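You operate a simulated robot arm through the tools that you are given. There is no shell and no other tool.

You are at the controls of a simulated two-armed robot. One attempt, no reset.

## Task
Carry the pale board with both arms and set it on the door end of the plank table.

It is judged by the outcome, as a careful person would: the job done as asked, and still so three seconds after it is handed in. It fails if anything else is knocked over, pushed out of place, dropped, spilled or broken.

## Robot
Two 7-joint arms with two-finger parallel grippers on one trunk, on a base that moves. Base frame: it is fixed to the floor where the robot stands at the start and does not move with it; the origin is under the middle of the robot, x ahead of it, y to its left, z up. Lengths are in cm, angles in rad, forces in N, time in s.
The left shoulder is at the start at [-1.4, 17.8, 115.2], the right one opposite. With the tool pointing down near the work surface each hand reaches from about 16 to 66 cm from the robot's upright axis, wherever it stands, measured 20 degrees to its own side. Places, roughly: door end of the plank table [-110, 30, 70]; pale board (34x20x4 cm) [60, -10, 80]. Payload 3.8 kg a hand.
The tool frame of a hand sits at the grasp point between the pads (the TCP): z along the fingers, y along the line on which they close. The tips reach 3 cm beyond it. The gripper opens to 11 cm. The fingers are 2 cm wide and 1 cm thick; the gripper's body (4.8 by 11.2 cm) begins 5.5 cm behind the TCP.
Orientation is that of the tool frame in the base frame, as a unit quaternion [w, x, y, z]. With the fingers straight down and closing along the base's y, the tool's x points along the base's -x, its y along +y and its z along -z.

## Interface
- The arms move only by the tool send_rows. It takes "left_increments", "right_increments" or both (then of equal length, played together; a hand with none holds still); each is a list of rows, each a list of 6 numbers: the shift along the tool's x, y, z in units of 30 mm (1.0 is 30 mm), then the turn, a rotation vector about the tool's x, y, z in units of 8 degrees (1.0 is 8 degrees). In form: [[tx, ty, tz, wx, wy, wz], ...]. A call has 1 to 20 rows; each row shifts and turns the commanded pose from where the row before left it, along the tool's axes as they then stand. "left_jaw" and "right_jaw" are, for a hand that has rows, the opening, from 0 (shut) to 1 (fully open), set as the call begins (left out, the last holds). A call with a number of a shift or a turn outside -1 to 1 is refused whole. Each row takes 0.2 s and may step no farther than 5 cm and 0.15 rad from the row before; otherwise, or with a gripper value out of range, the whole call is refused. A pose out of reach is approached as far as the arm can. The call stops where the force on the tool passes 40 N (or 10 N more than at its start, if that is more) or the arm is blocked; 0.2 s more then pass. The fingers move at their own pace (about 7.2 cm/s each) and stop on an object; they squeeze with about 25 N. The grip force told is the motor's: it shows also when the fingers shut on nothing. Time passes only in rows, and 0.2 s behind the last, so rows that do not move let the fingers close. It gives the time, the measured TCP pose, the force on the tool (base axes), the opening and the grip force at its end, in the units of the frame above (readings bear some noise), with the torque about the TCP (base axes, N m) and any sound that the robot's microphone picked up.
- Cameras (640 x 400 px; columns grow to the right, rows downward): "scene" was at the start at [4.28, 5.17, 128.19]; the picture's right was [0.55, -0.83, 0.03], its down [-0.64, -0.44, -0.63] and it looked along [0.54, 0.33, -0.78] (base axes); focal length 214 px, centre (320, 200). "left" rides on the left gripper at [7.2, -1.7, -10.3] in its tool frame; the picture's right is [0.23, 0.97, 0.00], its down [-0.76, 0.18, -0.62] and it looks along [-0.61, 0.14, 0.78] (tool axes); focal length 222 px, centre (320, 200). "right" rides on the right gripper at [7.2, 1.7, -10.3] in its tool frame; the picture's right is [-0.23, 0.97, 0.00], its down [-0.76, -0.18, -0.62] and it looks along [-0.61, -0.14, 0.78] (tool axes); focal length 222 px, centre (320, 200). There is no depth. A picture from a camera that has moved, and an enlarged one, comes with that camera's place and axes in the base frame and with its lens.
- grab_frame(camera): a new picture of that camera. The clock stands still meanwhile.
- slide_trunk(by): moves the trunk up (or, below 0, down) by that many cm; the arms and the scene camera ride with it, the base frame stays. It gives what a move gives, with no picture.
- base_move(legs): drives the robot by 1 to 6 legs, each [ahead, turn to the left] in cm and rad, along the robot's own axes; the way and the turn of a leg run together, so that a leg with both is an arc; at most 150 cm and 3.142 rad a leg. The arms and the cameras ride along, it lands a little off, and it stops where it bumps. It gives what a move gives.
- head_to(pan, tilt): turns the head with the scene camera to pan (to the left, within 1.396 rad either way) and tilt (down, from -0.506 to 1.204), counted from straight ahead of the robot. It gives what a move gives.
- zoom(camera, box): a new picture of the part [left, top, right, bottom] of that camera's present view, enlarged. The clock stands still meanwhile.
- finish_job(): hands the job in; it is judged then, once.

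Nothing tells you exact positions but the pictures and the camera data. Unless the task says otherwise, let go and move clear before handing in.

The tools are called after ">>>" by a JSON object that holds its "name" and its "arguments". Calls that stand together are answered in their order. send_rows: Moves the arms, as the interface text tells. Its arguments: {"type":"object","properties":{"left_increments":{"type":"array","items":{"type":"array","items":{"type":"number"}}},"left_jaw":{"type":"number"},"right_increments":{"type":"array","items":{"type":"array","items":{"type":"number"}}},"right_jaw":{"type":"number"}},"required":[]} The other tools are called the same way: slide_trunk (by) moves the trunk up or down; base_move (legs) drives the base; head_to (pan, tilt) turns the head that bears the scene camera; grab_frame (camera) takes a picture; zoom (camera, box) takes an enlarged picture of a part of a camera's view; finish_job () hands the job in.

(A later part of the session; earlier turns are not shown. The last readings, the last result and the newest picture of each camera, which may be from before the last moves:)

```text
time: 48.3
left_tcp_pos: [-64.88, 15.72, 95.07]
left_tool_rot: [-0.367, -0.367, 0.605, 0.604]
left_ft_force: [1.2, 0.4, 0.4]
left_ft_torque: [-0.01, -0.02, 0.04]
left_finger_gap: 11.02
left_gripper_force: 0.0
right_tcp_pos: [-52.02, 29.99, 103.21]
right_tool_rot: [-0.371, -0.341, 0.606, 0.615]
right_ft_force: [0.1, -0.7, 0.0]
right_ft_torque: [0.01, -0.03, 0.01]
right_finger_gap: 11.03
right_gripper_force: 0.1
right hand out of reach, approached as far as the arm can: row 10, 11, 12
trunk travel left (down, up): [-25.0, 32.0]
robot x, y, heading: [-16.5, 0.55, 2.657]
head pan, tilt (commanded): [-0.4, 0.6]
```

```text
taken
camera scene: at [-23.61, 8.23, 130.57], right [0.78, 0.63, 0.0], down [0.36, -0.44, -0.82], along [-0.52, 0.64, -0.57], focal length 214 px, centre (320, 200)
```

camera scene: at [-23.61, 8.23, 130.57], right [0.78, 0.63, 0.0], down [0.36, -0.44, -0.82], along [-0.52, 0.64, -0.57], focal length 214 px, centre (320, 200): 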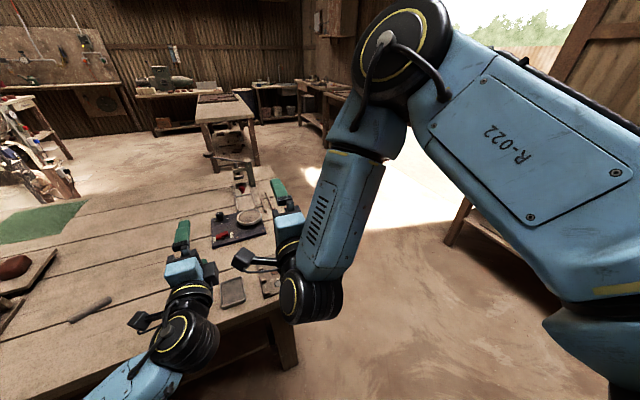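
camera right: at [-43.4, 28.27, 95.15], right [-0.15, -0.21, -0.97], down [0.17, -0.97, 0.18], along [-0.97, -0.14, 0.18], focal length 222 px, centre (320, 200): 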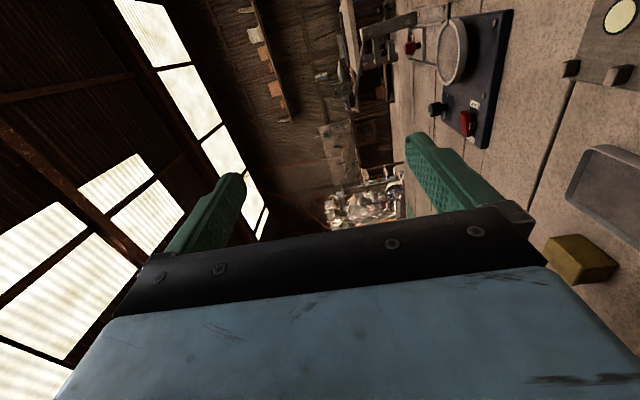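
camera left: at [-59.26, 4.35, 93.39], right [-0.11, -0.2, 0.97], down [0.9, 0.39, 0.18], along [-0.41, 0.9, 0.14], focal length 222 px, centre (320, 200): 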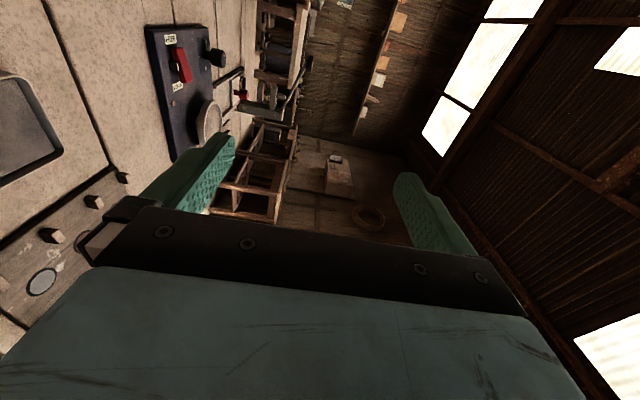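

The right elbow swings up because the arm folds too far when the wrist comes back. I'll unpitch, reach further forward with the tool down, and pitch there so the arm stays more stretched.

>>> {"name": "send_rows", "arguments": {"right_increments": [[0, 0, 0, 1, 0, 0], [0, 0, 0, 1, 0, 0], [0, 0, 0, 1, 0, 0], [0, 0, 0, 1, 0, 0], [0, 0, 0, 1, 0, 0], [0, 0, 0, 1, 0, 0], [0, 0, 0, 1, 0, 0], [0, 0, 0, 1, 0, 0], [0, 0, 0, 1, 0, 0], [0, 0, 0, 1, 0, 0], [0, 0, 0, 1, 0, 0], [0, 0, 0, 0.35, 0, 0]]}}

>>> {"name": "send_rows", "arguments": {"right_increments": [[-0.3, 0.9, 0.3, 0, 0, 0], [-0.3, 0.9, 0.3, 0, 0, 0], [-0.3, 0.9, 0.3, 0, 0, 0], [-0.3, 0.9, 0.3, 0, 0, 0], [-0.3, 0.9, 0.3, 0, 0, 0], [-0.3, 0.9, 0.3, 0, 0, 0]]}}

>>> {"name": "grab_frame", "arguments": {"camera": "scene"}}

```text
time: 50.9
left_tcp_pos: [-65.01, 15.54, 95.09]
left_tool_rot: [-0.366, -0.367, 0.605, 0.605]
left_ft_force: [0.0, 0.6, 0.0]
left_ft_torque: [0.0, 0.0, -0.01]
left_finger_gap: 11.01
left_gripper_force: 0.1
right_tcp_pos: [-51.83, 29.93, 103.2]
right_tool_rot: [-0.017, -0.505, 0.863, -0.002]
right_ft_force: [-0.7, 0.5, 0.1]
right_ft_torque: [-0.01, 0.01, 0.0]
right_finger_gap: 10.98
right_gripper_force: 0.1
trunk travel left (down, up): [-25.0, 32.0]
robot x, y, heading: [-16.02, 0.23, 2.652]
head pan, tilt (commanded): [-0.4, 0.6]
```

```text
time: 52.3
left_tcp_pos: [-64.96, 15.62, 95.03]
left_tool_rot: [-0.367, -0.368, 0.604, 0.604]
left_ft_force: [-0.9, -0.1, -0.4]
left_ft_torque: [-0.02, 0.01, 0.01]
left_finger_gap: 11.02
left_gripper_force: 0.0
right_tcp_pos: [-63.74, 42.61, 97.76]
right_tool_rot: [-0.018, -0.507, 0.862, 0.0]
right_ft_force: [-1.3, 0.3, -0.2]
right_ft_torque: [0.01, -0.01, 0.03]
right_finger_gap: 11.0
right_gripper_force: 0.1
trunk travel left (down, up): [-25.0, 32.0]
robot x, y, heading: [-16.14, 0.39, 2.649]
head pan, tilt (commanded): [-0.4, 0.6]
```

```text
taken
camera scene: at [-23.66, 8.15, 130.57], right [0.78, 0.63, 0.0], down [0.36, -0.44, -0.82], along [-0.52, 0.64, -0.57], focal length 214 px, centre (320, 200)
```

scene: 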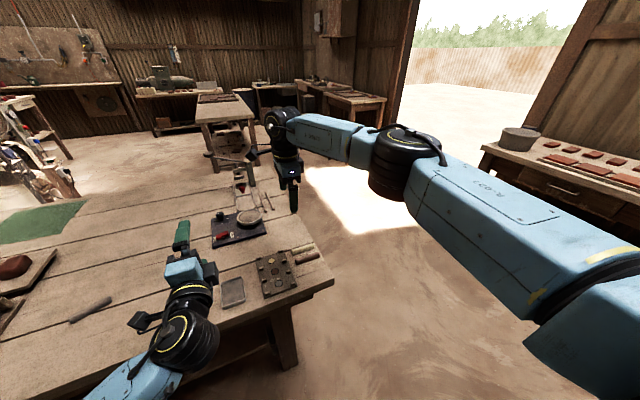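

The arm is now stretched with a lower elbow. I'll pitch the hand forward here.

>>> {"name": "send_rows", "arguments": {"right_increments": [[0, 0, 0, -1, 0, 0], [0, 0, 0, -1, 0, 0], [0, 0, 0, -1, 0, 0], [0, 0, 0, -1, 0, 0], [0, 0, 0, -1, 0, 0], [0, 0, 0, -1, 0, 0], [0, 0, 0, -1, 0, 0], [0, 0, 0, -1, 0, 0], [0, 0, 0, -1, 0, 0], [0, 0, 0, -1, 0, 0], [0, 0, 0, -1, 0, 0], [0, 0, 0, -0.25, 0, 0]]}}

>>> {"name": "grab_frame", "arguments": {"camera": "scene"}}

```text
time: 54.9
left_tcp_pos: [-65.04, 15.48, 95.01]
left_tool_rot: [-0.366, -0.367, 0.604, 0.605]
left_ft_force: [0.5, 0.4, 0.0]
left_ft_torque: [-0.01, -0.01, -0.01]
left_finger_gap: 10.99
left_gripper_force: 0.0
right_tcp_pos: [-63.6, 42.44, 98.01]
right_tool_rot: [-0.29, -0.414, 0.723, 0.47]
right_ft_force: [0.3, 0.0, -0.8]
right_ft_torque: [0.04, 0.02, 0.03]
right_finger_gap: 11.01
right_gripper_force: 0.0
right hand out of reach, approached as far as the arm can: row 9, 10, 11
trunk travel left (down, up): [-25.0, 32.0]
robot x, y, heading: [-15.7, 0.2, 2.655]
head pan, tilt (commanded): [-0.4, 0.6]
```

```text
taken
camera scene: at [-23.62, 8.12, 130.58], right [0.78, 0.63, 0.0], down [0.36, -0.44, -0.83], along [-0.52, 0.64, -0.56], focal length 214 px, centre (320, 200)
```

scene: 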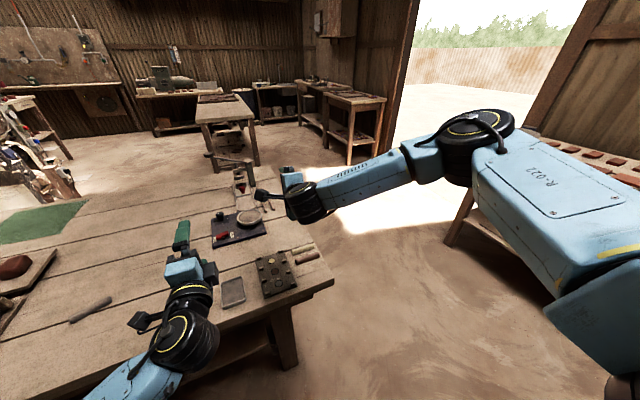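

The wrist seems to bend only one way, so the elbow must sit lower than the wrist. I'll raise the right hand, finish the pitch up there, then lower it level as I did with the left.

>>> {"name": "send_rows", "arguments": {"right_increments": [[0, 0.74, -0.5, 0, 0, 0], [0, 0.74, -0.5, 0, 0, 0], [0, 0.74, -0.5, 0, 0, 0], [0, 0.74, -0.5, 0, 0, 0], [0, 0.74, -0.5, 0, 0, 0], [0, 0.74, -0.5, 0, 0, 0], [0, 0.74, -0.5, 0, 0, 0], [0, 0.74, -0.5, 0, 0, 0], [0, 0.74, -0.5, 0, 0, 0], [0, 0, 0, -1, 0, 0], [0, 0, 0, -1, 0, 0], [0, 0, 0, -0.85, 0, 0]]}}

>>> {"name": "grab_frame", "arguments": {"camera": "scene"}}

```text
time: 57.5
left_tcp_pos: [-65.1, 15.46, 95.0]
left_tool_rot: [-0.367, -0.366, 0.604, 0.605]
left_ft_force: [-0.7, -0.3, 0.5]
left_ft_torque: [-0.03, -0.03, -0.02]
left_finger_gap: 10.99
left_gripper_force: 0.1
right_tcp_pos: [-59.76, 39.53, 121.64]
right_tool_rot: [-0.367, -0.359, 0.622, 0.591]
right_ft_force: [-1.1, 0.4, -0.6]
right_ft_torque: [-0.05, 0.04, -0.01]
right_finger_gap: 10.98
right_gripper_force: 0.0
right hand out of reach, approached as far as the arm can: row 12
trunk travel left (down, up): [-25.0, 32.0]
robot x, y, heading: [-16.21, -0.17, 2.657]
head pan, tilt (commanded): [-0.4, 0.6]
```

```text
taken
camera scene: at [-23.63, 8.02, 130.58], right [0.78, 0.63, 0.0], down [0.36, -0.44, -0.83], along [-0.52, 0.64, -0.56], focal length 214 px, centre (320, 200)
```

scene: 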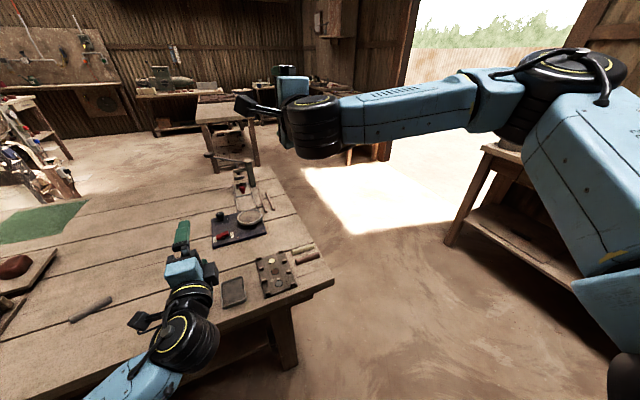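

The right elbow still sits above its wrist. I'll go back to tool-down and raise the hand well above shoulder height so that the elbow hangs below the wrist, then pitch.

>>> {"name": "send_rows", "arguments": {"right_increments": [[0, 0, 0, 1, 0, 0], [0, 0, 0, 1, 0, 0], [0, 0, 0, 1, 0, 0], [0, 0, 0, 1, 0, 0], [0, 0, 0, 1, 0, 0], [0, 0, 0, 1, 0, 0], [0, 0, 0, 1, 0, 0], [0, 0, 0, 1, 0, 0], [0, 0, 0, 1, 0, 0], [0, 0, 0, 1, 0, 0], [0, 0, 0, 1, 0, 0], [0, 0, 0, 0.1, 0, 0], [0, 0, -0.8, 0, 0, 0], [0, 0, -0.8, 0, 0, 0], [0, 0, -0.8, 0, 0, 0], [0, 0, -0.8, 0, 0, 0]]}}

>>> {"name": "grab_frame", "arguments": {"camera": "scene"}}

```text
time: 60.9
left_tcp_pos: [-65.06, 15.37, 95.12]
left_tool_rot: [-0.367, -0.366, 0.604, 0.605]
left_ft_force: [0.7, 0.4, 0.5]
left_ft_torque: [-0.02, 0.0, -0.03]
left_finger_gap: 11.01
left_gripper_force: 0.1
right_tcp_pos: [-57.53, 38.26, 129.12]
right_tool_rot: [-0.021, -0.508, 0.861, 0.0]
right_ft_force: [0.6, 0.5, 0.0]
right_ft_torque: [-0.11, 0.07, 0.01]
right_finger_gap: 11.0
right_gripper_force: 0.1
right hand out of reach, approached as far as the arm can: row 14, 15, 16
trunk travel left (down, up): [-25.0, 32.0]
robot x, y, heading: [-16.09, 0.48, 2.653]
head pan, tilt (commanded): [-0.4, 0.6]
```

```text
taken
camera scene: at [-23.53, 8.02, 130.59], right [0.78, 0.63, 0.0], down [0.36, -0.44, -0.83], along [-0.52, 0.64, -0.56], focal length 214 px, centre (320, 200)
```

scene: 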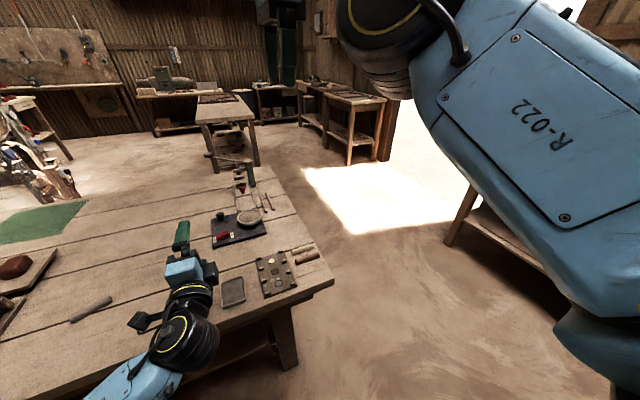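

The earlier push against the right wrist-roll limit is what lifted the elbow. I'll lower the hand tool-down and roll it the other way all around, so the arm is nudged in the opposite sense.

>>> {"name": "send_rows", "arguments": {"right_increments": [[0, 0, 0.9, 0, 0, 0], [0, 0, 0.9, 0, 0, 0], [0, 0, 0.9, 0, 0, 0], [0, 0, 0.9, 0, 0, 0], [0, 0, 0.9, 0, 0, 0], [0, 0, 0.9, 0, 0, 0], [0, 0, 0.9, 0, 0, 0], [0, 0, 0, 0, 0, 1], [0, 0, 0, 0, 0, 1], [0, 0, 0, 0, 0, 1], [0, 0, 0, 0, 0, 1], [0, 0, 0, 0, 0, 1], [0, 0, 0, 0, 0, 1], [0, 0, 0, 0, 0, 1], [0, 0, 0, 0, 0, 1], [0, 0, 0, 0, 0, 1], [0, 0, 0, 0, 0, 1], [0, 0, 0, 0, 0, 1]]}}

>>> {"name": "grab_frame", "arguments": {"camera": "scene"}}

```text
time: 64.7
left_tcp_pos: [-65.06, 15.51, 95.0]
left_tool_rot: [-0.366, -0.367, 0.605, 0.605]
left_ft_force: [0.4, 0.0, -0.5]
left_ft_torque: [-0.01, -0.01, 0.0]
left_finger_gap: 11.01
left_gripper_force: 0.0
right_tcp_pos: [-58.2, 38.32, 110.08]
right_tool_rot: [-0.012, 0.238, 0.971, -0.013]
right_ft_force: [0.2, 0.4, 0.3]
right_ft_torque: [0.02, 0.0, -0.03]
right_finger_gap: 10.97
right_gripper_force: 0.0
trunk travel left (down, up): [-25.0, 32.0]
robot x, y, heading: [-15.81, 0.24, 2.659]
head pan, tilt (commanded): [-0.4, 0.6]
```

```text
taken
camera scene: at [-23.62, 8.18, 130.57], right [0.78, 0.63, 0.0], down [0.36, -0.44, -0.83], along [-0.52, 0.64, -0.56], focal length 214 px, centre (320, 200)
```

scene: 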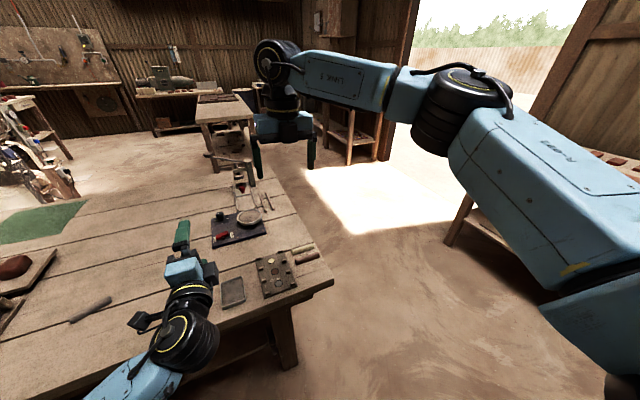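

No limit yet in this direction. I'll keep rolling until the limit appears and watch the elbow.

>>> {"name": "send_rows", "arguments": {"right_increments": [[0, 0, 0, 0, 0, 1], [0, 0, 0, 0, 0, 1], [0, 0, 0, 0, 0, 1], [0, 0, 0, 0, 0, 1], [0, 0, 0, 0, 0, 1], [0, 0, 0, 0, 0, 1], [0, 0, 0, 0, 0, 1], [0, 0, 0, 0, 0, 1], [0, 0, 0, 0, 0, 1], [0, 0, 0, 0, 0, 1], [0, 0, 0, 0, 0, 1], [0, 0, 0, 0, 0, 1], [0, 0, 0, 0, 0, 1], [0, 0, 0, 0, 0, 1]]}}

>>> {"name": "grab_frame", "arguments": {"camera": "scene"}}

```text
time: 67.7
left_tcp_pos: [-64.91, 15.63, 94.97]
left_tool_rot: [-0.367, -0.367, 0.604, 0.605]
left_ft_force: [-0.5, 0.1, 0.4]
left_ft_torque: [0.0, -0.01, -0.04]
left_finger_gap: 11.0
left_gripper_force: 0.0
right_tcp_pos: [-58.27, 38.28, 110.07]
right_tool_rot: [0.004, 0.938, 0.346, -0.018]
right_ft_force: [0.1, -1.0, 0.3]
right_ft_torque: [-0.02, 0.0, -0.01]
right_finger_gap: 11.01
right_gripper_force: 0.0
trunk travel left (down, up): [-25.0, 32.0]
robot x, y, heading: [-16.06, 0.59, 2.653]
head pan, tilt (commanded): [-0.4, 0.6]
```

```text
taken
camera scene: at [-23.61, 8.18, 130.57], right [0.78, 0.63, 0.0], down [0.36, -0.44, -0.83], along [-0.52, 0.64, -0.56], focal length 214 px, centre (320, 200)
```

scene: 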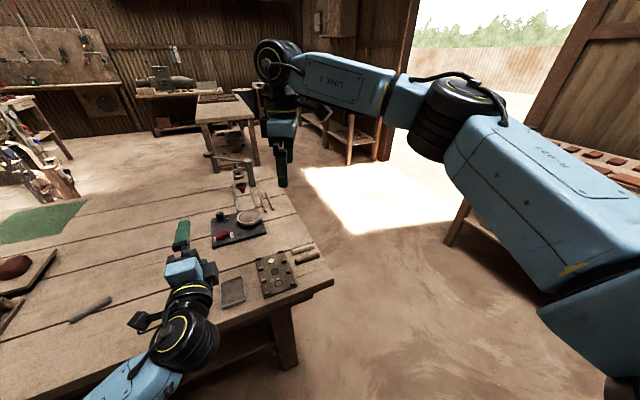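

The elbow is dropping slightly as hoped. I'll keep rolling in the same sense to bring it further down.

>>> {"name": "send_rows", "arguments": {"right_increments": [[0, 0, 0, 0, 0, 1], [0, 0, 0, 0, 0, 1], [0, 0, 0, 0, 0, 1], [0, 0, 0, 0, 0, 1], [0, 0, 0, 0, 0, 1], [0, 0, 0, 0, 0, 1], [0, 0, 0, 0, 0, 1], [0, 0, 0, 0, 0, 1], [0, 0, 0, 0, 0, 1], [0, 0, 0, 0, 0, 1]]}}

>>> {"name": "grab_frame", "arguments": {"camera": "scene"}}

```text
time: 69.9
left_tcp_pos: [-64.92, 15.55, 95.04]
left_tool_rot: [-0.367, -0.367, 0.605, 0.604]
left_ft_force: [0.7, -0.2, -0.3]
left_ft_torque: [0.0, -0.02, 0.0]
left_finger_gap: 11.0
left_gripper_force: 0.2
right_tcp_pos: [-62.68, 45.05, 111.77]
right_tool_rot: [0.013, 0.992, -0.122, -0.011]
right_ft_force: [-0.4, -0.6, -1.7]
right_ft_torque: [0.0, 0.01, 0.0]
right_finger_gap: 10.97
right_gripper_force: 0.0
right hand out of reach, approached as far as the arm can: row 3, 5, 6, 7, 8, 9, 10
trunk travel left (down, up): [-25.0, 32.0]
robot x, y, heading: [-16.21, 0.11, 2.654]
head pan, tilt (commanded): [-0.4, 0.6]
```

```text
taken
camera scene: at [-23.61, 8.2, 130.57], right [0.78, 0.63, 0.0], down [0.36, -0.44, -0.82], along [-0.52, 0.64, -0.57], focal length 214 px, centre (320, 200)
```

scene: 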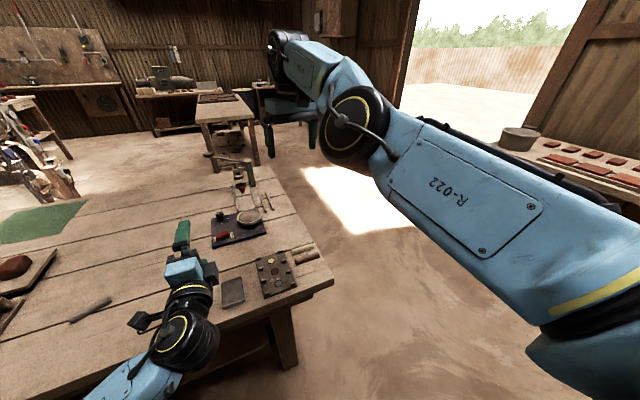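

The arm is nearly straight now with the elbow just below the line. I'll draw the hand back a little so it folds downward, and unroll so the closing line points fore-aft.

>>> {"name": "send_rows", "arguments": {"right_increments": [[0.8, -0.2, 0.2, 0, 0, 0], [0.8, -0.2, 0.2, 0, 0, 0], [0.8, -0.2, 0.2, 0, 0, 0], [0, 0, 0, 0, 0, -1], [0, 0, 0, 0, 0, -1], [0, 0, 0, 0, 0, -1], [0, 0, 0, 0, 0, -1], [0, 0, 0, 0, 0, -1], [0, 0, 0, 0, 0, -1], [0, 0, 0, 0, 0, -1], [0, 0, 0, 0, 0, -1], [0, 0, 0, 0, 0, -1], [0, 0, 0, 0, 0, -1], [0, 0, 0, 0, 0, -1], [0, 0, 0, 0, 0, -1], [0, 0, 0, 0, 0, -1]]}}

>>> {"name": "grab_frame", "arguments": {"camera": "scene"}}

```text
time: 73.3
left_tcp_pos: [-65.01, 15.48, 94.99]
left_tool_rot: [-0.367, -0.367, 0.605, 0.604]
left_ft_force: [0.0, -0.5, -0.6]
left_ft_torque: [0.01, 0.0, 0.03]
left_finger_gap: 11.03
left_gripper_force: 0.0
right_tcp_pos: [-62.27, 46.12, 111.7]
right_tool_rot: [-0.001, 0.707, 0.707, -0.017]
right_ft_force: [-0.8, -0.2, -0.1]
right_ft_torque: [-0.01, -0.03, 0.03]
right_finger_gap: 11.0
right_gripper_force: 0.0
right hand out of reach, approached as far as the arm can: row 1, 2, 3
trunk travel left (down, up): [-25.0, 32.0]
robot x, y, heading: [-16.2, 0.42, 2.654]
head pan, tilt (commanded): [-0.4, 0.6]
```

```text
taken
camera scene: at [-23.61, 8.18, 130.57], right [0.78, 0.63, 0.0], down [0.36, -0.44, -0.83], along [-0.52, 0.64, -0.56], focal length 214 px, centre (320, 200)
```

scene: 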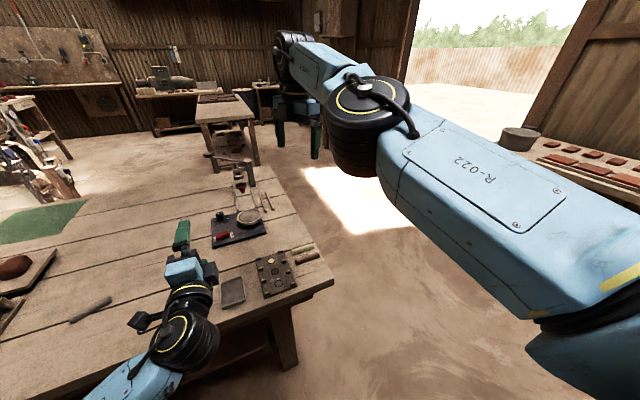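

The geometry is clearer now: the wrist must stay well bent, so the forearm should lie sideways with the elbow far out, as in the starting posture. I'll unroll, pull the right hand back near its starting place tool-down, and then pitch it about its wrist.

>>> {"name": "send_rows", "arguments": {"right_increments": [[0, 0, 0, 0, 0, -1], [0, 0, 0, 0, 0, -1], [0, 0, 0, 0, 0, -1], [0, 0, 0, 0, 0, -1], [0, 0, 0, 0, 0, -1], [0, 0, 0, 0, 0, -1], [0, 0, 0, 0, 0, -1], [0, 0, 0, 0, 0, -1], [0, 0, 0, 0, 0, -1], [0, 0, 0, 0, 0, -1], [0, 0, 0, 0, 0, -1], [0, 0, 0, 0, 0, -1], [0, 0, 0, 0, 0, -1], [0, 0, 0, 0, 0, -1], [0, 0, 0, 0, 0, -1], [0, 0, 0, 0, 0, -1], [0, 0, 0, 0, 0, -1], [0, 0, 0, 0, 0, -1], [0, 0, 0, 0, 0, -0.9]]}}

>>> {"name": "send_rows", "arguments": {"right_increments": [[0.1, -0.9, 0.25, 0, 0, 0], [0.1, -0.9, 0.25, 0, 0, 0], [0.1, -0.9, 0.25, 0, 0, 0], [0.1, -0.9, 0.25, 0, 0, 0], [0.1, -0.9, 0.25, 0, 0, 0], [0.1, -0.9, 0.25, 0, 0, 0], [0.1, -0.9, 0.25, 0, 0, 0], [0.1, -0.9, 0.25, 0, 0, 0], [0.1, -0.9, 0.25, 0, 0, 0], [0.1, -0.9, 0.25, 0, 0, 0], [0.1, -0.9, 0.25, 0, 0, 0]]}}

>>> {"name": "head_to", "arguments": {"pan": -0.7, "tilt": 0.6}}

>>> {"name": "grab_frame", "arguments": {"camera": "scene"}}

```text
time: 77.3
left_tcp_pos: [-64.97, 15.62, 94.98]
left_tool_rot: [-0.367, -0.367, 0.604, 0.605]
left_ft_force: [-0.4, 0.2, -0.2]
left_ft_torque: [0.0, 0.0, 0.05]
left_finger_gap: 10.96
left_gripper_force: 0.1
right_tcp_pos: [-62.24, 46.04, 111.72]
right_tool_rot: [-0.017, -0.509, 0.86, -0.004]
right_ft_force: [-0.1, -0.1, -0.4]
right_ft_torque: [-0.02, -0.03, 0.04]
right_finger_gap: 10.99
right_gripper_force: 0.2
trunk travel left (down, up): [-25.0, 32.0]
robot x, y, heading: [-16.31, 0.07, 2.652]
head pan, tilt (commanded): [-0.4, 0.6]
```

```text
time: 79.7
left_tcp_pos: [-64.92, 15.53, 94.97]
left_tool_rot: [-0.366, -0.367, 0.605, 0.605]
left_ft_force: [0.0, -0.1, 0.2]
left_ft_torque: [-0.01, 0.01, 0.02]
left_finger_gap: 11.02
left_gripper_force: 0.0
right_tcp_pos: [-64.29, 41.34, 110.69]
right_tool_rot: [-0.018, -0.508, 0.861, -0.004]
right_ft_force: [0.3, -0.3, 0.6]
right_ft_torque: [0.0, -0.02, -0.04]
right_finger_gap: 10.98
right_gripper_force: 0.1
right hand out of reach, approached as far as the arm can: row 1, 2, 3, 4, 5, 6, 7, 8, 9, 10, 11
trunk travel left (down, up): [-25.0, 32.0]
robot x, y, heading: [-15.98, 0.28, 2.654]
head pan, tilt (commanded): [-0.4, 0.6]
```

```text
time: 80.5
left_tcp_pos: [-64.92, 15.52, 95.01]
left_tool_rot: [-0.367, -0.366, 0.605, 0.605]
left_ft_force: [0.2, -0.8, 0.5]
left_ft_torque: [0.04, 0.05, 0.02]
left_finger_gap: 11.02
left_gripper_force: 0.1
right_tcp_pos: [-64.32, 41.41, 110.68]
right_tool_rot: [-0.017, -0.508, 0.861, -0.004]
right_ft_force: [0.0, 0.3, -0.8]
right_ft_torque: [-0.03, 0.01, -0.03]
right_finger_gap: 11.0
right_gripper_force: 0.0
trunk travel left (down, up): [-25.0, 32.0]
robot x, y, heading: [-16.38, 0.4, 2.655]
head pan, tilt (commanded): [-0.7, 0.6]
```

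```text
taken
camera scene: at [-21.35, 9.52, 130.57], right [0.93, 0.37, 0.0], down [0.21, -0.52, -0.83], along [-0.31, 0.76, -0.56], focal length 214 px, centre (320, 200)
```

scene: 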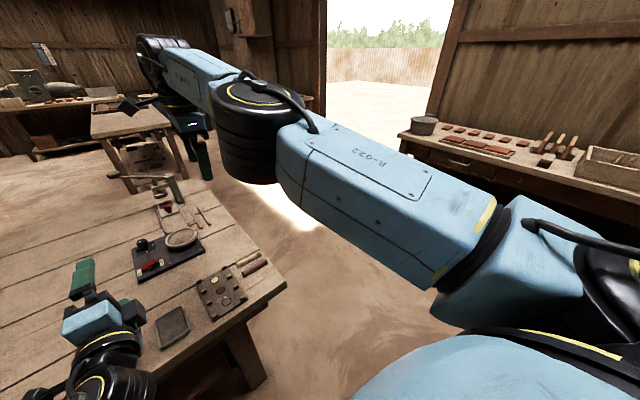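

The arm is stuck at its fully stretched singularity, so pure retraction does nothing. I'll move it down and inward to break out of it.

>>> {"name": "send_rows", "arguments": {"right_increments": [[0.4, 0, 0.8, 0, 0, 0], [0.4, 0, 0.8, 0, 0, 0], [0.4, 0, 0.8, 0, 0, 0], [0.4, -0.3, 0.8, 0, 0, 0], [0.4, -0.3, 0.8, 0, 0, 0], [0, -0.7, 0.4, 0, 0, 0], [0, -0.7, 0.4, 0, 0, 0]]}}

>>> {"name": "grab_frame", "arguments": {"camera": "scene"}}

```text
time: 82.1
left_tcp_pos: [-65.02, 15.51, 95.03]
left_tool_rot: [-0.366, -0.366, 0.605, 0.605]
left_ft_force: [-0.1, -0.6, 0.3]
left_ft_torque: [0.01, 0.0, -0.01]
left_finger_gap: 11.01
left_gripper_force: 0.1
right_tcp_pos: [-68.01, 34.04, 96.58]
right_tool_rot: [-0.016, -0.508, 0.861, -0.005]
right_ft_force: [-0.5, -0.6, -0.5]
right_ft_torque: [-0.01, 0.01, -0.01]
right_finger_gap: 11.0
right_gripper_force: 0.0
right hand out of reach, approached as far as the arm can: row 2, 4, 5, 6, 7
trunk travel left (down, up): [-25.0, 32.0]
robot x, y, heading: [-16.03, 0.43, 2.657]
head pan, tilt (commanded): [-0.7, 0.6]
```

```text
taken
camera scene: at [-21.35, 9.51, 130.57], right [0.93, 0.37, 0.0], down [0.21, -0.52, -0.83], along [-0.31, 0.77, -0.56], focal length 214 px, centre (320, 200)
```

scene: 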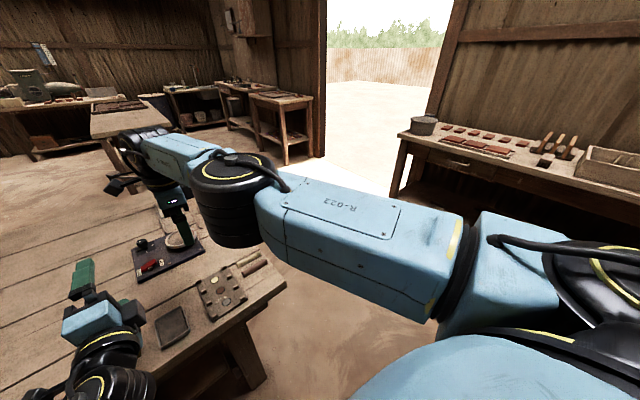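

>>> {"name": "send_rows", "arguments": {"right_increments": [[-0.6, -0.3, 0, 0, 0, 0], [-0.6, -0.3, 0, 0, 0, 0], [-0.6, -0.4, 0, 0, 0, 0], [-0.6, -0.5, 0, 0, 0, 0], [-0.3, -0.8, 0, 0, 0, 0], [0, -0.9, 0, 0, 0, 0], [0, -0.9, 0, 0, 0, 0], [0, -0.9, 0, 0, 0, 0]]}}

>>> {"name": "grab_frame", "arguments": {"camera": "scene"}}

```text
time: 83.9
left_tcp_pos: [-65.0, 15.58, 95.02]
left_tool_rot: [-0.367, -0.367, 0.604, 0.604]
left_ft_force: [0.9, 0.2, -0.2]
left_ft_torque: [0.0, 0.01, 0.0]
left_finger_gap: 10.99
left_gripper_force: 0.0
right_tcp_pos: [-66.64, 39.52, 96.27]
right_tool_rot: [-0.017, -0.508, 0.861, -0.004]
right_ft_force: [0.6, -0.3, 0.5]
right_ft_torque: [0.0, 0.01, 0.01]
right_finger_gap: 11.0
right_gripper_force: 0.1
right hand out of reach, approached as far as the arm can: row 1, 2, 3, 4, 5, 6, 7, 8
trunk travel left (down, up): [-25.0, 32.0]
robot x, y, heading: [-16.18, 0.1, 2.651]
head pan, tilt (commanded): [-0.7, 0.6]
```

```text
taken
camera scene: at [-21.34, 9.52, 130.57], right [0.93, 0.37, 0.0], down [0.21, -0.52, -0.83], along [-0.31, 0.77, -0.56], focal length 214 px, centre (320, 200)
```

scene: 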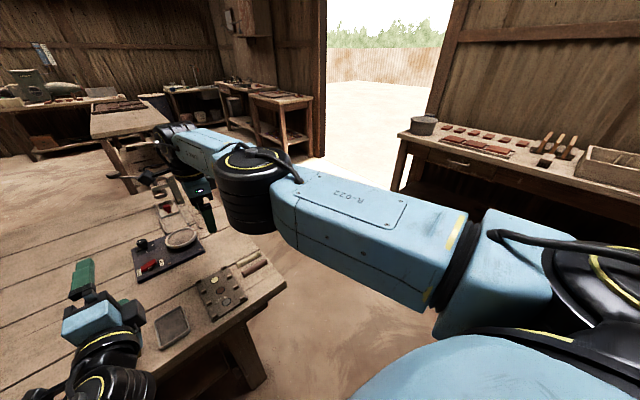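

The elbow seems to have gone slightly past straight, which blocks folding. I'll sweep the hand out to the right and then back inward, which should bend the elbow the proper way.

>>> {"name": "send_rows", "arguments": {"right_increments": [[-0.9, -0.1, -0.2, 0, 0, 0], [-0.9, -0.1, -0.2, 0, 0, 0], [-0.9, -0.1, -0.2, 0, 0, 0], [-0.9, -0.2, -0.2, 0, 0, 0], [-0.9, -0.2, -0.2, 0, 0, 0], [-0.9, -0.2, 0, 0, 0, 0], [-0.9, -0.3, 0, 0, 0, 0], [-0.9, -0.3, 0, 0, 0, 0], [-0.9, -0.3, 0, 0, 0, 0]]}}

>>> {"name": "send_rows", "arguments": {"right_increments": [[0.9, 0.1, 0, 0, 0, 0], [0.9, 0.1, 0, 0, 0, 0], [0.9, 0, 0, 0, 0, 0], [0.9, 0, 0, 0, 0, 0], [0.9, 0, 0, 0, 0, 0], [0.9, 0, 0, 0, 0, 0], [0.9, 0, 0, 0, 0, 0]]}}

>>> {"name": "grab_frame", "arguments": {"camera": "scene"}}

```text
time: 85.9
left_tcp_pos: [-65.02, 15.48, 95.07]
left_tool_rot: [-0.367, -0.366, 0.605, 0.604]
left_ft_force: [-0.6, 0.4, -0.8]
left_ft_torque: [0.03, 0.03, 0.02]
left_finger_gap: 10.99
left_gripper_force: 0.1
right_tcp_pos: [-55.05, 61.24, 98.78]
right_tool_rot: [-0.016, -0.508, 0.861, -0.005]
right_ft_force: [0.5, -0.2, 0.7]
right_ft_torque: [0.01, 0.0, -0.02]
right_finger_gap: 10.99
right_gripper_force: 0.0
right hand out of reach, approached as far as the arm can: row 1, 2, 3, 4, 5, 6, 7, 8, 9
trunk travel left (down, up): [-25.0, 32.0]
robot x, y, heading: [-16.33, 0.02, 2.655]
head pan, tilt (commanded): [-0.7, 0.6]
```

```text
time: 87.5
left_tcp_pos: [-65.01, 15.5, 95.01]
left_tool_rot: [-0.367, -0.367, 0.604, 0.605]
left_ft_force: [0.0, 0.4, 0.6]
left_ft_torque: [0.0, 0.02, 0.03]
left_finger_gap: 10.99
left_gripper_force: 0.1
right_tcp_pos: [-65.02, 45.06, 99.29]
right_tool_rot: [-0.017, -0.508, 0.861, -0.003]
right_ft_force: [0.6, -0.8, 0.1]
right_ft_torque: [-0.01, 0.02, 0.0]
right_finger_gap: 10.99
right_gripper_force: 0.1
right hand out of reach, approached as far as the arm can: row 3
trunk travel left (down, up): [-25.0, 32.0]
robot x, y, heading: [-16.21, -0.17, 2.656]
head pan, tilt (commanded): [-0.7, 0.6]
```

```text
taken
camera scene: at [-21.35, 9.48, 130.57], right [0.93, 0.37, 0.0], down [0.21, -0.52, -0.83], along [-0.31, 0.77, -0.56], focal length 214 px, centre (320, 200)
```

scene: 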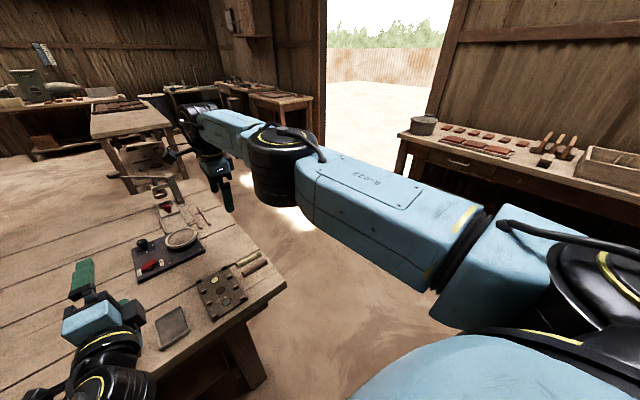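

That worked: the elbow is bending outward again. Now I'll draw the hand back.

>>> {"name": "send_rows", "arguments": {"right_increments": [[0.3, -0.5, 0, 0, 0, 0], [0.3, -0.7, 0, 0, 0, 0], [0.1, -0.9, 0, 0, 0, 0], [0, -0.9, 0, 0, 0, 0], [0, -0.9, 0, 0, 0, 0], [0, -0.9, 0, 0, 0, 0], [0, -0.9, 0, 0, 0, 0], [0, -0.9, 0, 0, 0, 0], [0, -0.9, 0, 0, 0, 0], [0, -0.9, 0, 0, 0, 0], [0, -0.9, 0, 0, 0, 0]]}}

>>> {"name": "grab_frame", "arguments": {"camera": "scene"}}

```text
time: 89.9
left_tcp_pos: [-65.01, 15.56, 95.0]
left_tool_rot: [-0.367, -0.367, 0.605, 0.604]
left_ft_force: [0.6, 0.1, 0.8]
left_ft_torque: [0.0, 0.01, 0.02]
left_finger_gap: 11.01
left_gripper_force: 0.0
right_tcp_pos: [-66.71, 38.6, 100.52]
right_tool_rot: [-0.017, -0.509, 0.861, -0.004]
right_ft_force: [0.2, -0.5, -1.1]
right_ft_torque: [0.02, 0.0, 0.03]
right_finger_gap: 11.0
right_gripper_force: 0.0
right hand out of reach, approached as far as the arm can: row 1, 2, 3, 4, 5, 6, 7, 8, 9, 10, 11
trunk travel left (down, up): [-25.0, 32.0]
robot x, y, heading: [-16.04, 0.23, 2.656]
head pan, tilt (commanded): [-0.7, 0.6]
```

```text
taken
camera scene: at [-21.34, 9.49, 130.57], right [0.93, 0.37, 0.0], down [0.21, -0.52, -0.83], along [-0.31, 0.77, -0.56], focal length 214 px, centre (320, 200)
```

scene: 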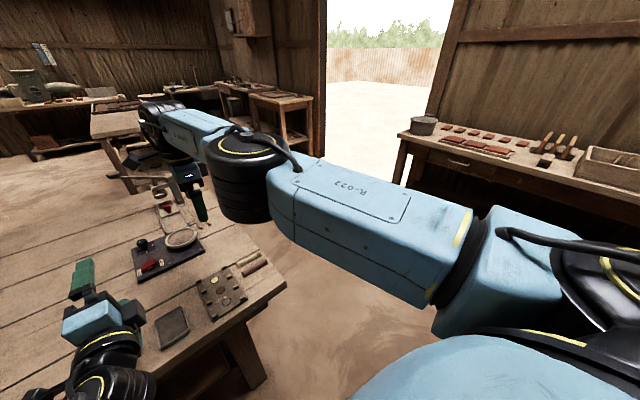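

Still at the wrong side of straight. I'll do a longer sweep: out to the right with full extension, then inward along the reach circle well past centre (raised to clear the left hand), then retract.

>>> {"name": "send_rows", "arguments": {"right_increments": [[-0.9, 0.1, -0.4, 0, 0, 0], [-0.9, 0.1, -0.4, 0, 0, 0], [-0.9, 0.1, -0.4, 0, 0, 0], [-0.9, 0, -0.4, 0, 0, 0], [-0.9, 0, -0.4, 0, 0, 0], [-0.9, 0, -0.4, 0, 0, 0], [-0.9, -0.1, -0.4, 0, 0, 0], [-0.9, -0.1, -0.4, 0, 0, 0], [-0.9, -0.1, -0.4, 0, 0, 0], [-0.9, -0.2, -0.4, 0, 0, 0], [-0.9, -0.2, 0, 0, 0, 0], [-0.9, -0.2, 0, 0, 0, 0], [0, 0.6, 0, 0, 0, 0], [0, 0.6, 0, 0, 0, 0]]}}

>>> {"name": "send_rows", "arguments": {"right_increments": [[0.9, 0.38, 0, 0, 0, 0], [0.9, 0.34, 0, 0, 0, 0], [0.9, 0.3, 0, 0, 0, 0], [0.9, 0.26, 0, 0, 0, 0], [0.9, 0.22, 0, 0, 0, 0], [0.9, 0.18, 0, 0, 0, 0], [0.9, 0.12, 0, 0, 0, 0], [0.9, 0.06, 0, 0, 0, 0], [0.9, 0, 0, 0, 0, 0], [0.9, -0.06, 0, 0, 0, 0], [0.9, -0.12, 0, 0, 0, 0], [0.9, -0.2, 0, 0, 0, 0], [0.9, -0.28, 0, 0, 0, 0], [0.9, -0.36, 0, 0, 0, 0], [0.9, -0.4, 0, 0, 0, 0]]}}

>>> {"name": "grab_frame", "arguments": {"camera": "scene"}}

```text
time: 92.9
left_tcp_pos: [-65.05, 15.61, 95.02]
left_tool_rot: [-0.367, -0.367, 0.605, 0.604]
left_ft_force: [0.3, 0.7, -0.3]
left_ft_torque: [0.01, 0.03, -0.02]
left_finger_gap: 10.99
left_gripper_force: 0.0
right_tcp_pos: [-49.12, 65.36, 111.0]
right_tool_rot: [-0.017, -0.509, 0.861, -0.003]
right_ft_force: [-0.2, 0.6, -0.6]
right_ft_torque: [0.0, 0.0, -0.01]
right_finger_gap: 11.03
right_gripper_force: 0.0
right hand out of reach, approached as far as the arm can: row 2, 8, 10, 12, 13, 14
trunk travel left (down, up): [-25.0, 32.0]
robot x, y, heading: [-16.03, 0.02, 2.654]
head pan, tilt (commanded): [-0.7, 0.6]
```

```text
time: 96.1
left_tcp_pos: [-64.97, 15.57, 95.05]
left_tool_rot: [-0.368, -0.367, 0.605, 0.604]
left_ft_force: [0.7, -0.1, 0.0]
left_ft_torque: [-0.01, -0.01, 0.0]
left_finger_gap: 11.02
left_gripper_force: 0.1
right_tcp_pos: [-66.52, 28.76, 112.37]
right_tool_rot: [-0.017, -0.508, 0.861, -0.004]
right_ft_force: [-0.2, 0.1, -0.3]
right_ft_torque: [0.02, 0.0, 0.0]
right_finger_gap: 11.0
right_gripper_force: 0.2
right hand out of reach, approached as far as the arm can: row 1, 2, 3, 5, 6, 7, 8, 11
trunk travel left (down, up): [-25.0, 32.0]
robot x, y, heading: [-16.19, 0.23, 2.652]
head pan, tilt (commanded): [-0.7, 0.6]
```

```text
taken
camera scene: at [-21.34, 9.47, 130.58], right [0.93, 0.37, 0.0], down [0.21, -0.52, -0.83], along [-0.31, 0.77, -0.56], focal length 214 px, centre (320, 200)
```

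scene: 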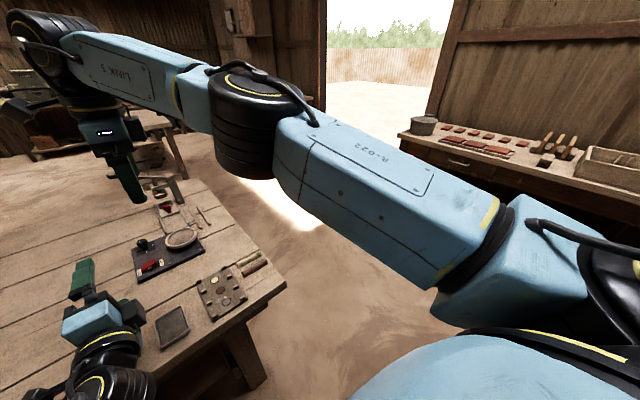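

Now the elbow is properly bent outward and the last steps tracked freely. I'll retract the hand.

>>> {"name": "send_rows", "arguments": {"right_increments": [[0, -0.5, 0, 0, 0, 0], [0, -0.7, 0, 0, 0, 0], [0, -0.9, 0, 0, 0, 0], [0, -0.9, 0, 0, 0, 0], [-0.1, -0.9, 0, 0, 0, 0], [-0.2, -0.9, 0, 0, 0, 0]]}}

>>> {"name": "grab_frame", "arguments": {"camera": "scene"}}

```text
time: 97.5
left_tcp_pos: [-64.94, 15.61, 95.09]
left_tool_rot: [-0.367, -0.367, 0.604, 0.605]
left_ft_force: [-0.7, -0.1, 0.1]
left_ft_torque: [0.0, -0.01, -0.04]
left_finger_gap: 11.02
left_gripper_force: 0.1
right_tcp_pos: [-53.23, 22.62, 111.89]
right_tool_rot: [-0.016, -0.508, 0.861, -0.004]
right_ft_force: [0.1, -0.5, -0.8]
right_ft_torque: [0.0, -0.01, -0.02]
right_finger_gap: 11.01
right_gripper_force: 0.1
trunk travel left (down, up): [-25.0, 32.0]
robot x, y, heading: [-16.23, 0.14, 2.659]
head pan, tilt (commanded): [-0.7, 0.6]
```

```text
taken
camera scene: at [-21.3, 9.53, 130.57], right [0.93, 0.37, 0.0], down [0.21, -0.52, -0.83], along [-0.31, 0.77, -0.56], focal length 214 px, centre (320, 200)
```

scene: 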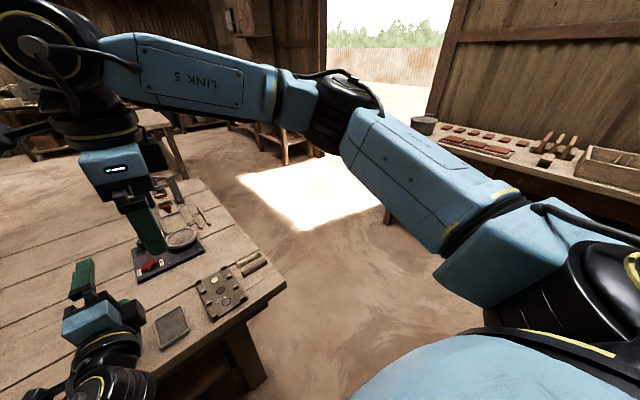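

The right arm folds normally again, with the elbow out and below the wrist. I'll bring the hand back and outward, then pitch it about its wrist.

>>> {"name": "send_rows", "arguments": {"right_increments": [[-0.75, -0.7, 0, 0, 0, 0], [-0.75, -0.7, 0, 0, 0, 0], [-0.75, -0.7, 0, 0, 0, 0], [-0.75, -0.7, 0, 0, 0, 0]]}}

>>> {"name": "grab_frame", "arguments": {"camera": "scene"}}

```text
time: 98.5
left_tcp_pos: [-64.99, 15.58, 95.06]
left_tool_rot: [-0.367, -0.367, 0.604, 0.605]
left_ft_force: [-0.1, -0.1, 0.4]
left_ft_torque: [0.0, 0.02, 0.01]
left_finger_gap: 11.01
left_gripper_force: 0.0
right_tcp_pos: [-41.4, 26.55, 111.72]
right_tool_rot: [-0.018, -0.509, 0.861, -0.003]
right_ft_force: [1.0, -0.3, 0.3]
right_ft_torque: [-0.01, 0.02, 0.03]
right_finger_gap: 11.03
right_gripper_force: 0.0
trunk travel left (down, up): [-25.0, 32.0]
robot x, y, heading: [-16.26, 0.12, 2.652]
head pan, tilt (commanded): [-0.7, 0.6]
```

```text
taken
camera scene: at [-21.29, 9.54, 130.57], right [0.93, 0.37, 0.0], down [0.21, -0.52, -0.83], along [-0.31, 0.77, -0.56], focal length 214 px, centre (320, 200)
```

scene: 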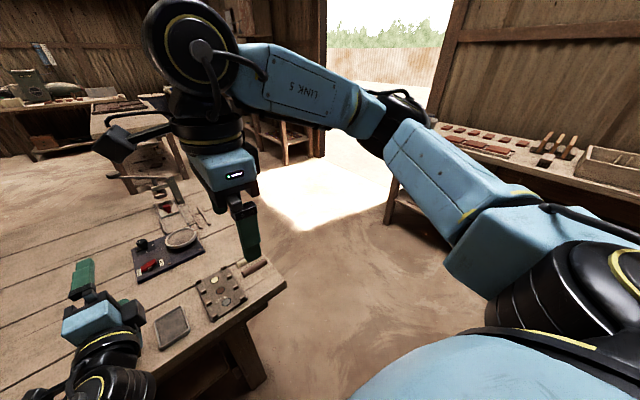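

The forearm now slopes up to the wrist, which is what I wanted. I'll pitch the right hand forward about its wrist while easing it down.

>>> {"name": "send_rows", "arguments": {"right_increments": [[0, 0.89, 0.55, -1, 0, 0], [0, 0.82, 0.54, -1, 0, 0], [0, 0.74, 0.52, -1, 0, 0], [0, 0.67, 0.49, -1, 0, 0], [0, 0.61, 0.44, -1, 0, 0], [0, 0.55, 0.4, -1, 0, 0], [0, 0.5, 0.34, -1, 0, 0], [0, 0.45, 0.28, -1, 0, 0], [0, 0.42, 0.21, -1, 0, 0], [0, 0.4, 0.13, -1, 0, 0], [0, 0.38, 0.06, -1, 0, 0]]}}

>>> {"name": "grab_frame", "arguments": {"camera": "scene"}}

```text
time: 100.9
left_tcp_pos: [-64.97, 15.64, 95.08]
left_tool_rot: [-0.367, -0.366, 0.605, 0.605]
left_ft_force: [-0.2, 0.6, 0.2]
left_ft_torque: [0.02, -0.02, 0.03]
left_finger_gap: 11.0
left_gripper_force: 0.1
right_tcp_pos: [-59.33, 36.02, 111.78]
right_tool_rot: [-0.367, -0.353, 0.621, 0.595]
right_ft_force: [-0.4, 0.2, -0.2]
right_ft_torque: [0.01, -0.05, 0.04]
right_finger_gap: 10.98
right_gripper_force: 0.1
trunk travel left (down, up): [-25.0, 32.0]
robot x, y, heading: [-16.53, 0.34, 2.655]
head pan, tilt (commanded): [-0.7, 0.6]
```

```text
taken
camera scene: at [-21.29, 9.53, 130.57], right [0.93, 0.37, 0.0], down [0.21, -0.52, -0.83], along [-0.31, 0.77, -0.56], focal length 214 px, centre (320, 200)
```

scene: 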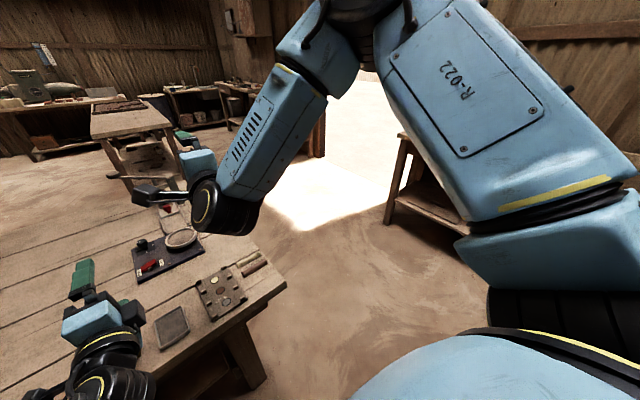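

The elbow rose again, but this time the level pose was reached without hitting a limit. I'll test how low the right hand can go from here in this posture.

>>> {"name": "send_rows", "arguments": {"right_increments": [[0, -0.8, 0.1, 0, 0, 0], [0, -0.8, 0.1, 0, 0, 0], [0, -0.8, 0.1, 0, 0, 0], [0, -0.8, 0.1, 0, 0, 0], [0, -0.8, 0.1, 0, 0, 0], [0, -0.8, 0.1, 0, 0, 0]]}}

>>> {"name": "grab_frame", "arguments": {"camera": "scene"}}

```text
time: 102.3
left_tcp_pos: [-64.98, 15.53, 94.99]
left_tool_rot: [-0.366, -0.367, 0.605, 0.604]
left_ft_force: [-1.1, 0.5, -0.3]
left_ft_torque: [0.0, 0.01, 0.04]
left_finger_gap: 11.0
left_gripper_force: 0.2
right_tcp_pos: [-62.31, 31.09, 100.39]
right_tool_rot: [-0.363, -0.353, 0.624, 0.596]
right_ft_force: [0.0, 0.2, -0.1]
right_ft_torque: [0.02, -0.01, 0.02]
right_finger_gap: 11.0
right_gripper_force: 0.0
right hand out of reach, approached as far as the arm can: row 1, 2, 3, 4, 5, 6
trunk travel left (down, up): [-25.0, 32.0]
robot x, y, heading: [-15.7, 0.2, 2.651]
head pan, tilt (commanded): [-0.7, 0.6]
```

```text
taken
camera scene: at [-21.36, 9.5, 130.57], right [0.93, 0.37, 0.0], down [0.21, -0.52, -0.83], along [-0.31, 0.77, -0.56], focal length 214 px, centre (320, 200)
```

scene: 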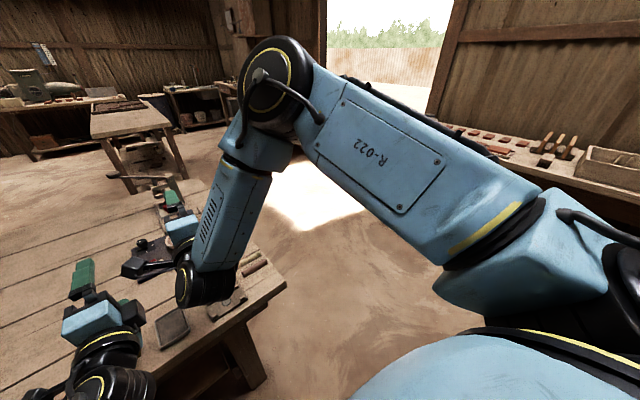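

The right arm's forearm roll is at its limit when the hand points straight ahead. Yawing that hand slightly outward should give it margin without hurting the grip, since the pads stay flat on the board. I'll test that.

>>> {"name": "send_rows", "arguments": {"right_increments": [[0, 0, 0, 0, -0.9, 0], [0, 0, 0, 0, -0.9, 0], [0, 0, 0, 0, -0.9, 0], [-0.7, 0, 0.25, 0, 0, 0], [-0.7, 0, 0.25, 0, 0, 0], [0, -0.6, 0, 0, 0, 0], [0, -0.6, 0, 0, 0, 0]]}}

>>> {"name": "grab_frame", "arguments": {"camera": "scene"}}

```text
time: 103.9
left_tcp_pos: [-65.02, 15.52, 95.07]
left_tool_rot: [-0.367, -0.367, 0.604, 0.605]
left_ft_force: [1.3, 1.0, -0.6]
left_ft_torque: [0.03, -0.01, -0.01]
left_finger_gap: 11.01
left_gripper_force: 0.1
right_tcp_pos: [-59.93, 34.75, 96.55]
right_tool_rot: [-0.243, -0.236, 0.679, 0.652]
right_ft_force: [-0.5, 0.3, 0.5]
right_ft_torque: [0.06, -0.02, 0.01]
right_finger_gap: 11.0
right_gripper_force: 0.0
trunk travel left (down, up): [-25.0, 32.0]
robot x, y, heading: [-16.05, 0.37, 2.653]
head pan, tilt (commanded): [-0.7, 0.6]
```

```text
taken
camera scene: at [-21.35, 9.53, 130.57], right [0.93, 0.37, 0.0], down [0.21, -0.52, -0.82], along [-0.31, 0.77, -0.57], focal length 214 px, centre (320, 200)
```

scene: 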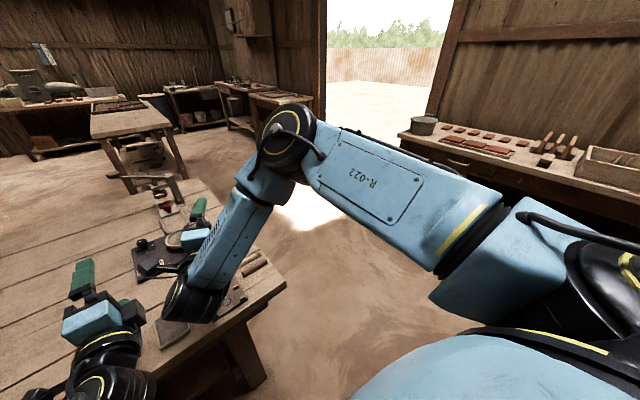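

Good: no limits now, with the left hand straight ahead and the right hand yawed about 22° outward. I'll raise the trunk for clearance and drive to a spot squarely in front of the board.

>>> {"name": "slide_trunk", "arguments": {"by": 8}}

>>> {"name": "base_move", "arguments": {"legs": [[0, -1.777]]}}

>>> {"name": "head_to", "arguments": {"pan": 0.0, "tilt": 0.6}}

>>> {"name": "grab_frame", "arguments": {"camera": "scene"}}

```text
time: 105.1
left_tcp_pos: [-65.13, 15.48, 102.98]
left_tool_rot: [-0.366, -0.367, 0.605, 0.604]
left_ft_force: [0.4, 1.2, -0.3]
left_ft_torque: [0.01, 0.02, 0.01]
left_finger_gap: 10.99
left_gripper_force: 0.0
right_tcp_pos: [-59.93, 34.68, 104.59]
right_tool_rot: [-0.243, -0.236, 0.68, 0.651]
right_ft_force: [-0.3, 0.2, 0.3]
right_ft_torque: [-0.01, 0.01, -0.03]
right_finger_gap: 11.01
right_gripper_force: 0.1
trunk travel left (down, up): [-33.0, 24.0]
robot x, y, heading: [-15.87, 0.24, 2.651]
head pan, tilt (commanded): [-0.7, 0.6]
```

```text
time: 109.9
left_tcp_pos: [10.61, 43.78, 102.99]
left_tool_rot: [0.252, 0.252, 0.661, 0.661]
left_ft_force: [0.4, -0.3, 0.2]
left_ft_torque: [0.0, 0.0, -0.01]
left_finger_gap: 10.99
left_gripper_force: 0.1
right_tcp_pos: [28.01, 34.17, 104.54]
right_tool_rot: [0.366, 0.392, 0.603, 0.591]
right_ft_force: [0.2, -0.4, -0.1]
right_ft_torque: [-0.02, -0.01, 0.0]
right_finger_gap: 11.01
right_gripper_force: 0.1
trunk travel left (down, up): [-33.0, 24.0]
robot x, y, heading: [-15.73, 0.14, 0.833]
head pan, tilt (commanded): [-0.7, 0.6]
```

```text
time: 111.0
left_tcp_pos: [10.75, 43.93, 103.05]
left_tool_rot: [0.252, 0.252, 0.661, 0.661]
left_ft_force: [0.3, 0.6, 0.4]
left_ft_torque: [-0.02, -0.02, 0.03]
left_finger_gap: 11.02
left_gripper_force: 0.1
right_tcp_pos: [28.02, 34.24, 104.63]
right_tool_rot: [0.365, 0.391, 0.604, 0.591]
right_ft_force: [-0.2, 1.2, -0.1]
right_ft_torque: [0.05, 0.01, 0.03]
right_finger_gap: 11.03
right_gripper_force: 0.1
trunk travel left (down, up): [-33.0, 24.0]
robot x, y, heading: [-15.92, 0.23, 0.835]
head pan, tilt (commanded): [0.0, 0.6]
```

```text
taken
camera scene: at [-8.84, 8.45, 138.57], right [0.74, -0.67, 0.0], down [-0.38, -0.42, -0.83], along [0.55, 0.61, -0.56], focal length 214 px, centre (320, 200)
```

scene: 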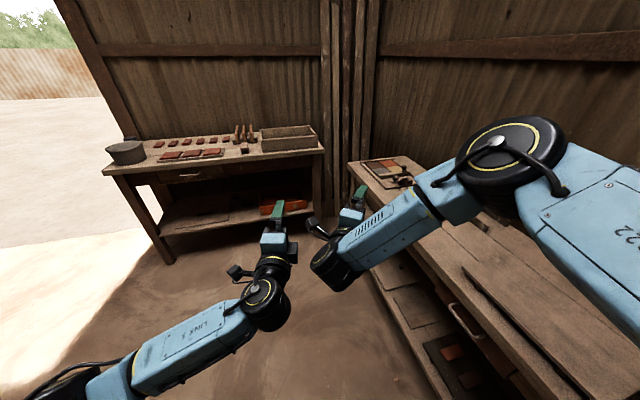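

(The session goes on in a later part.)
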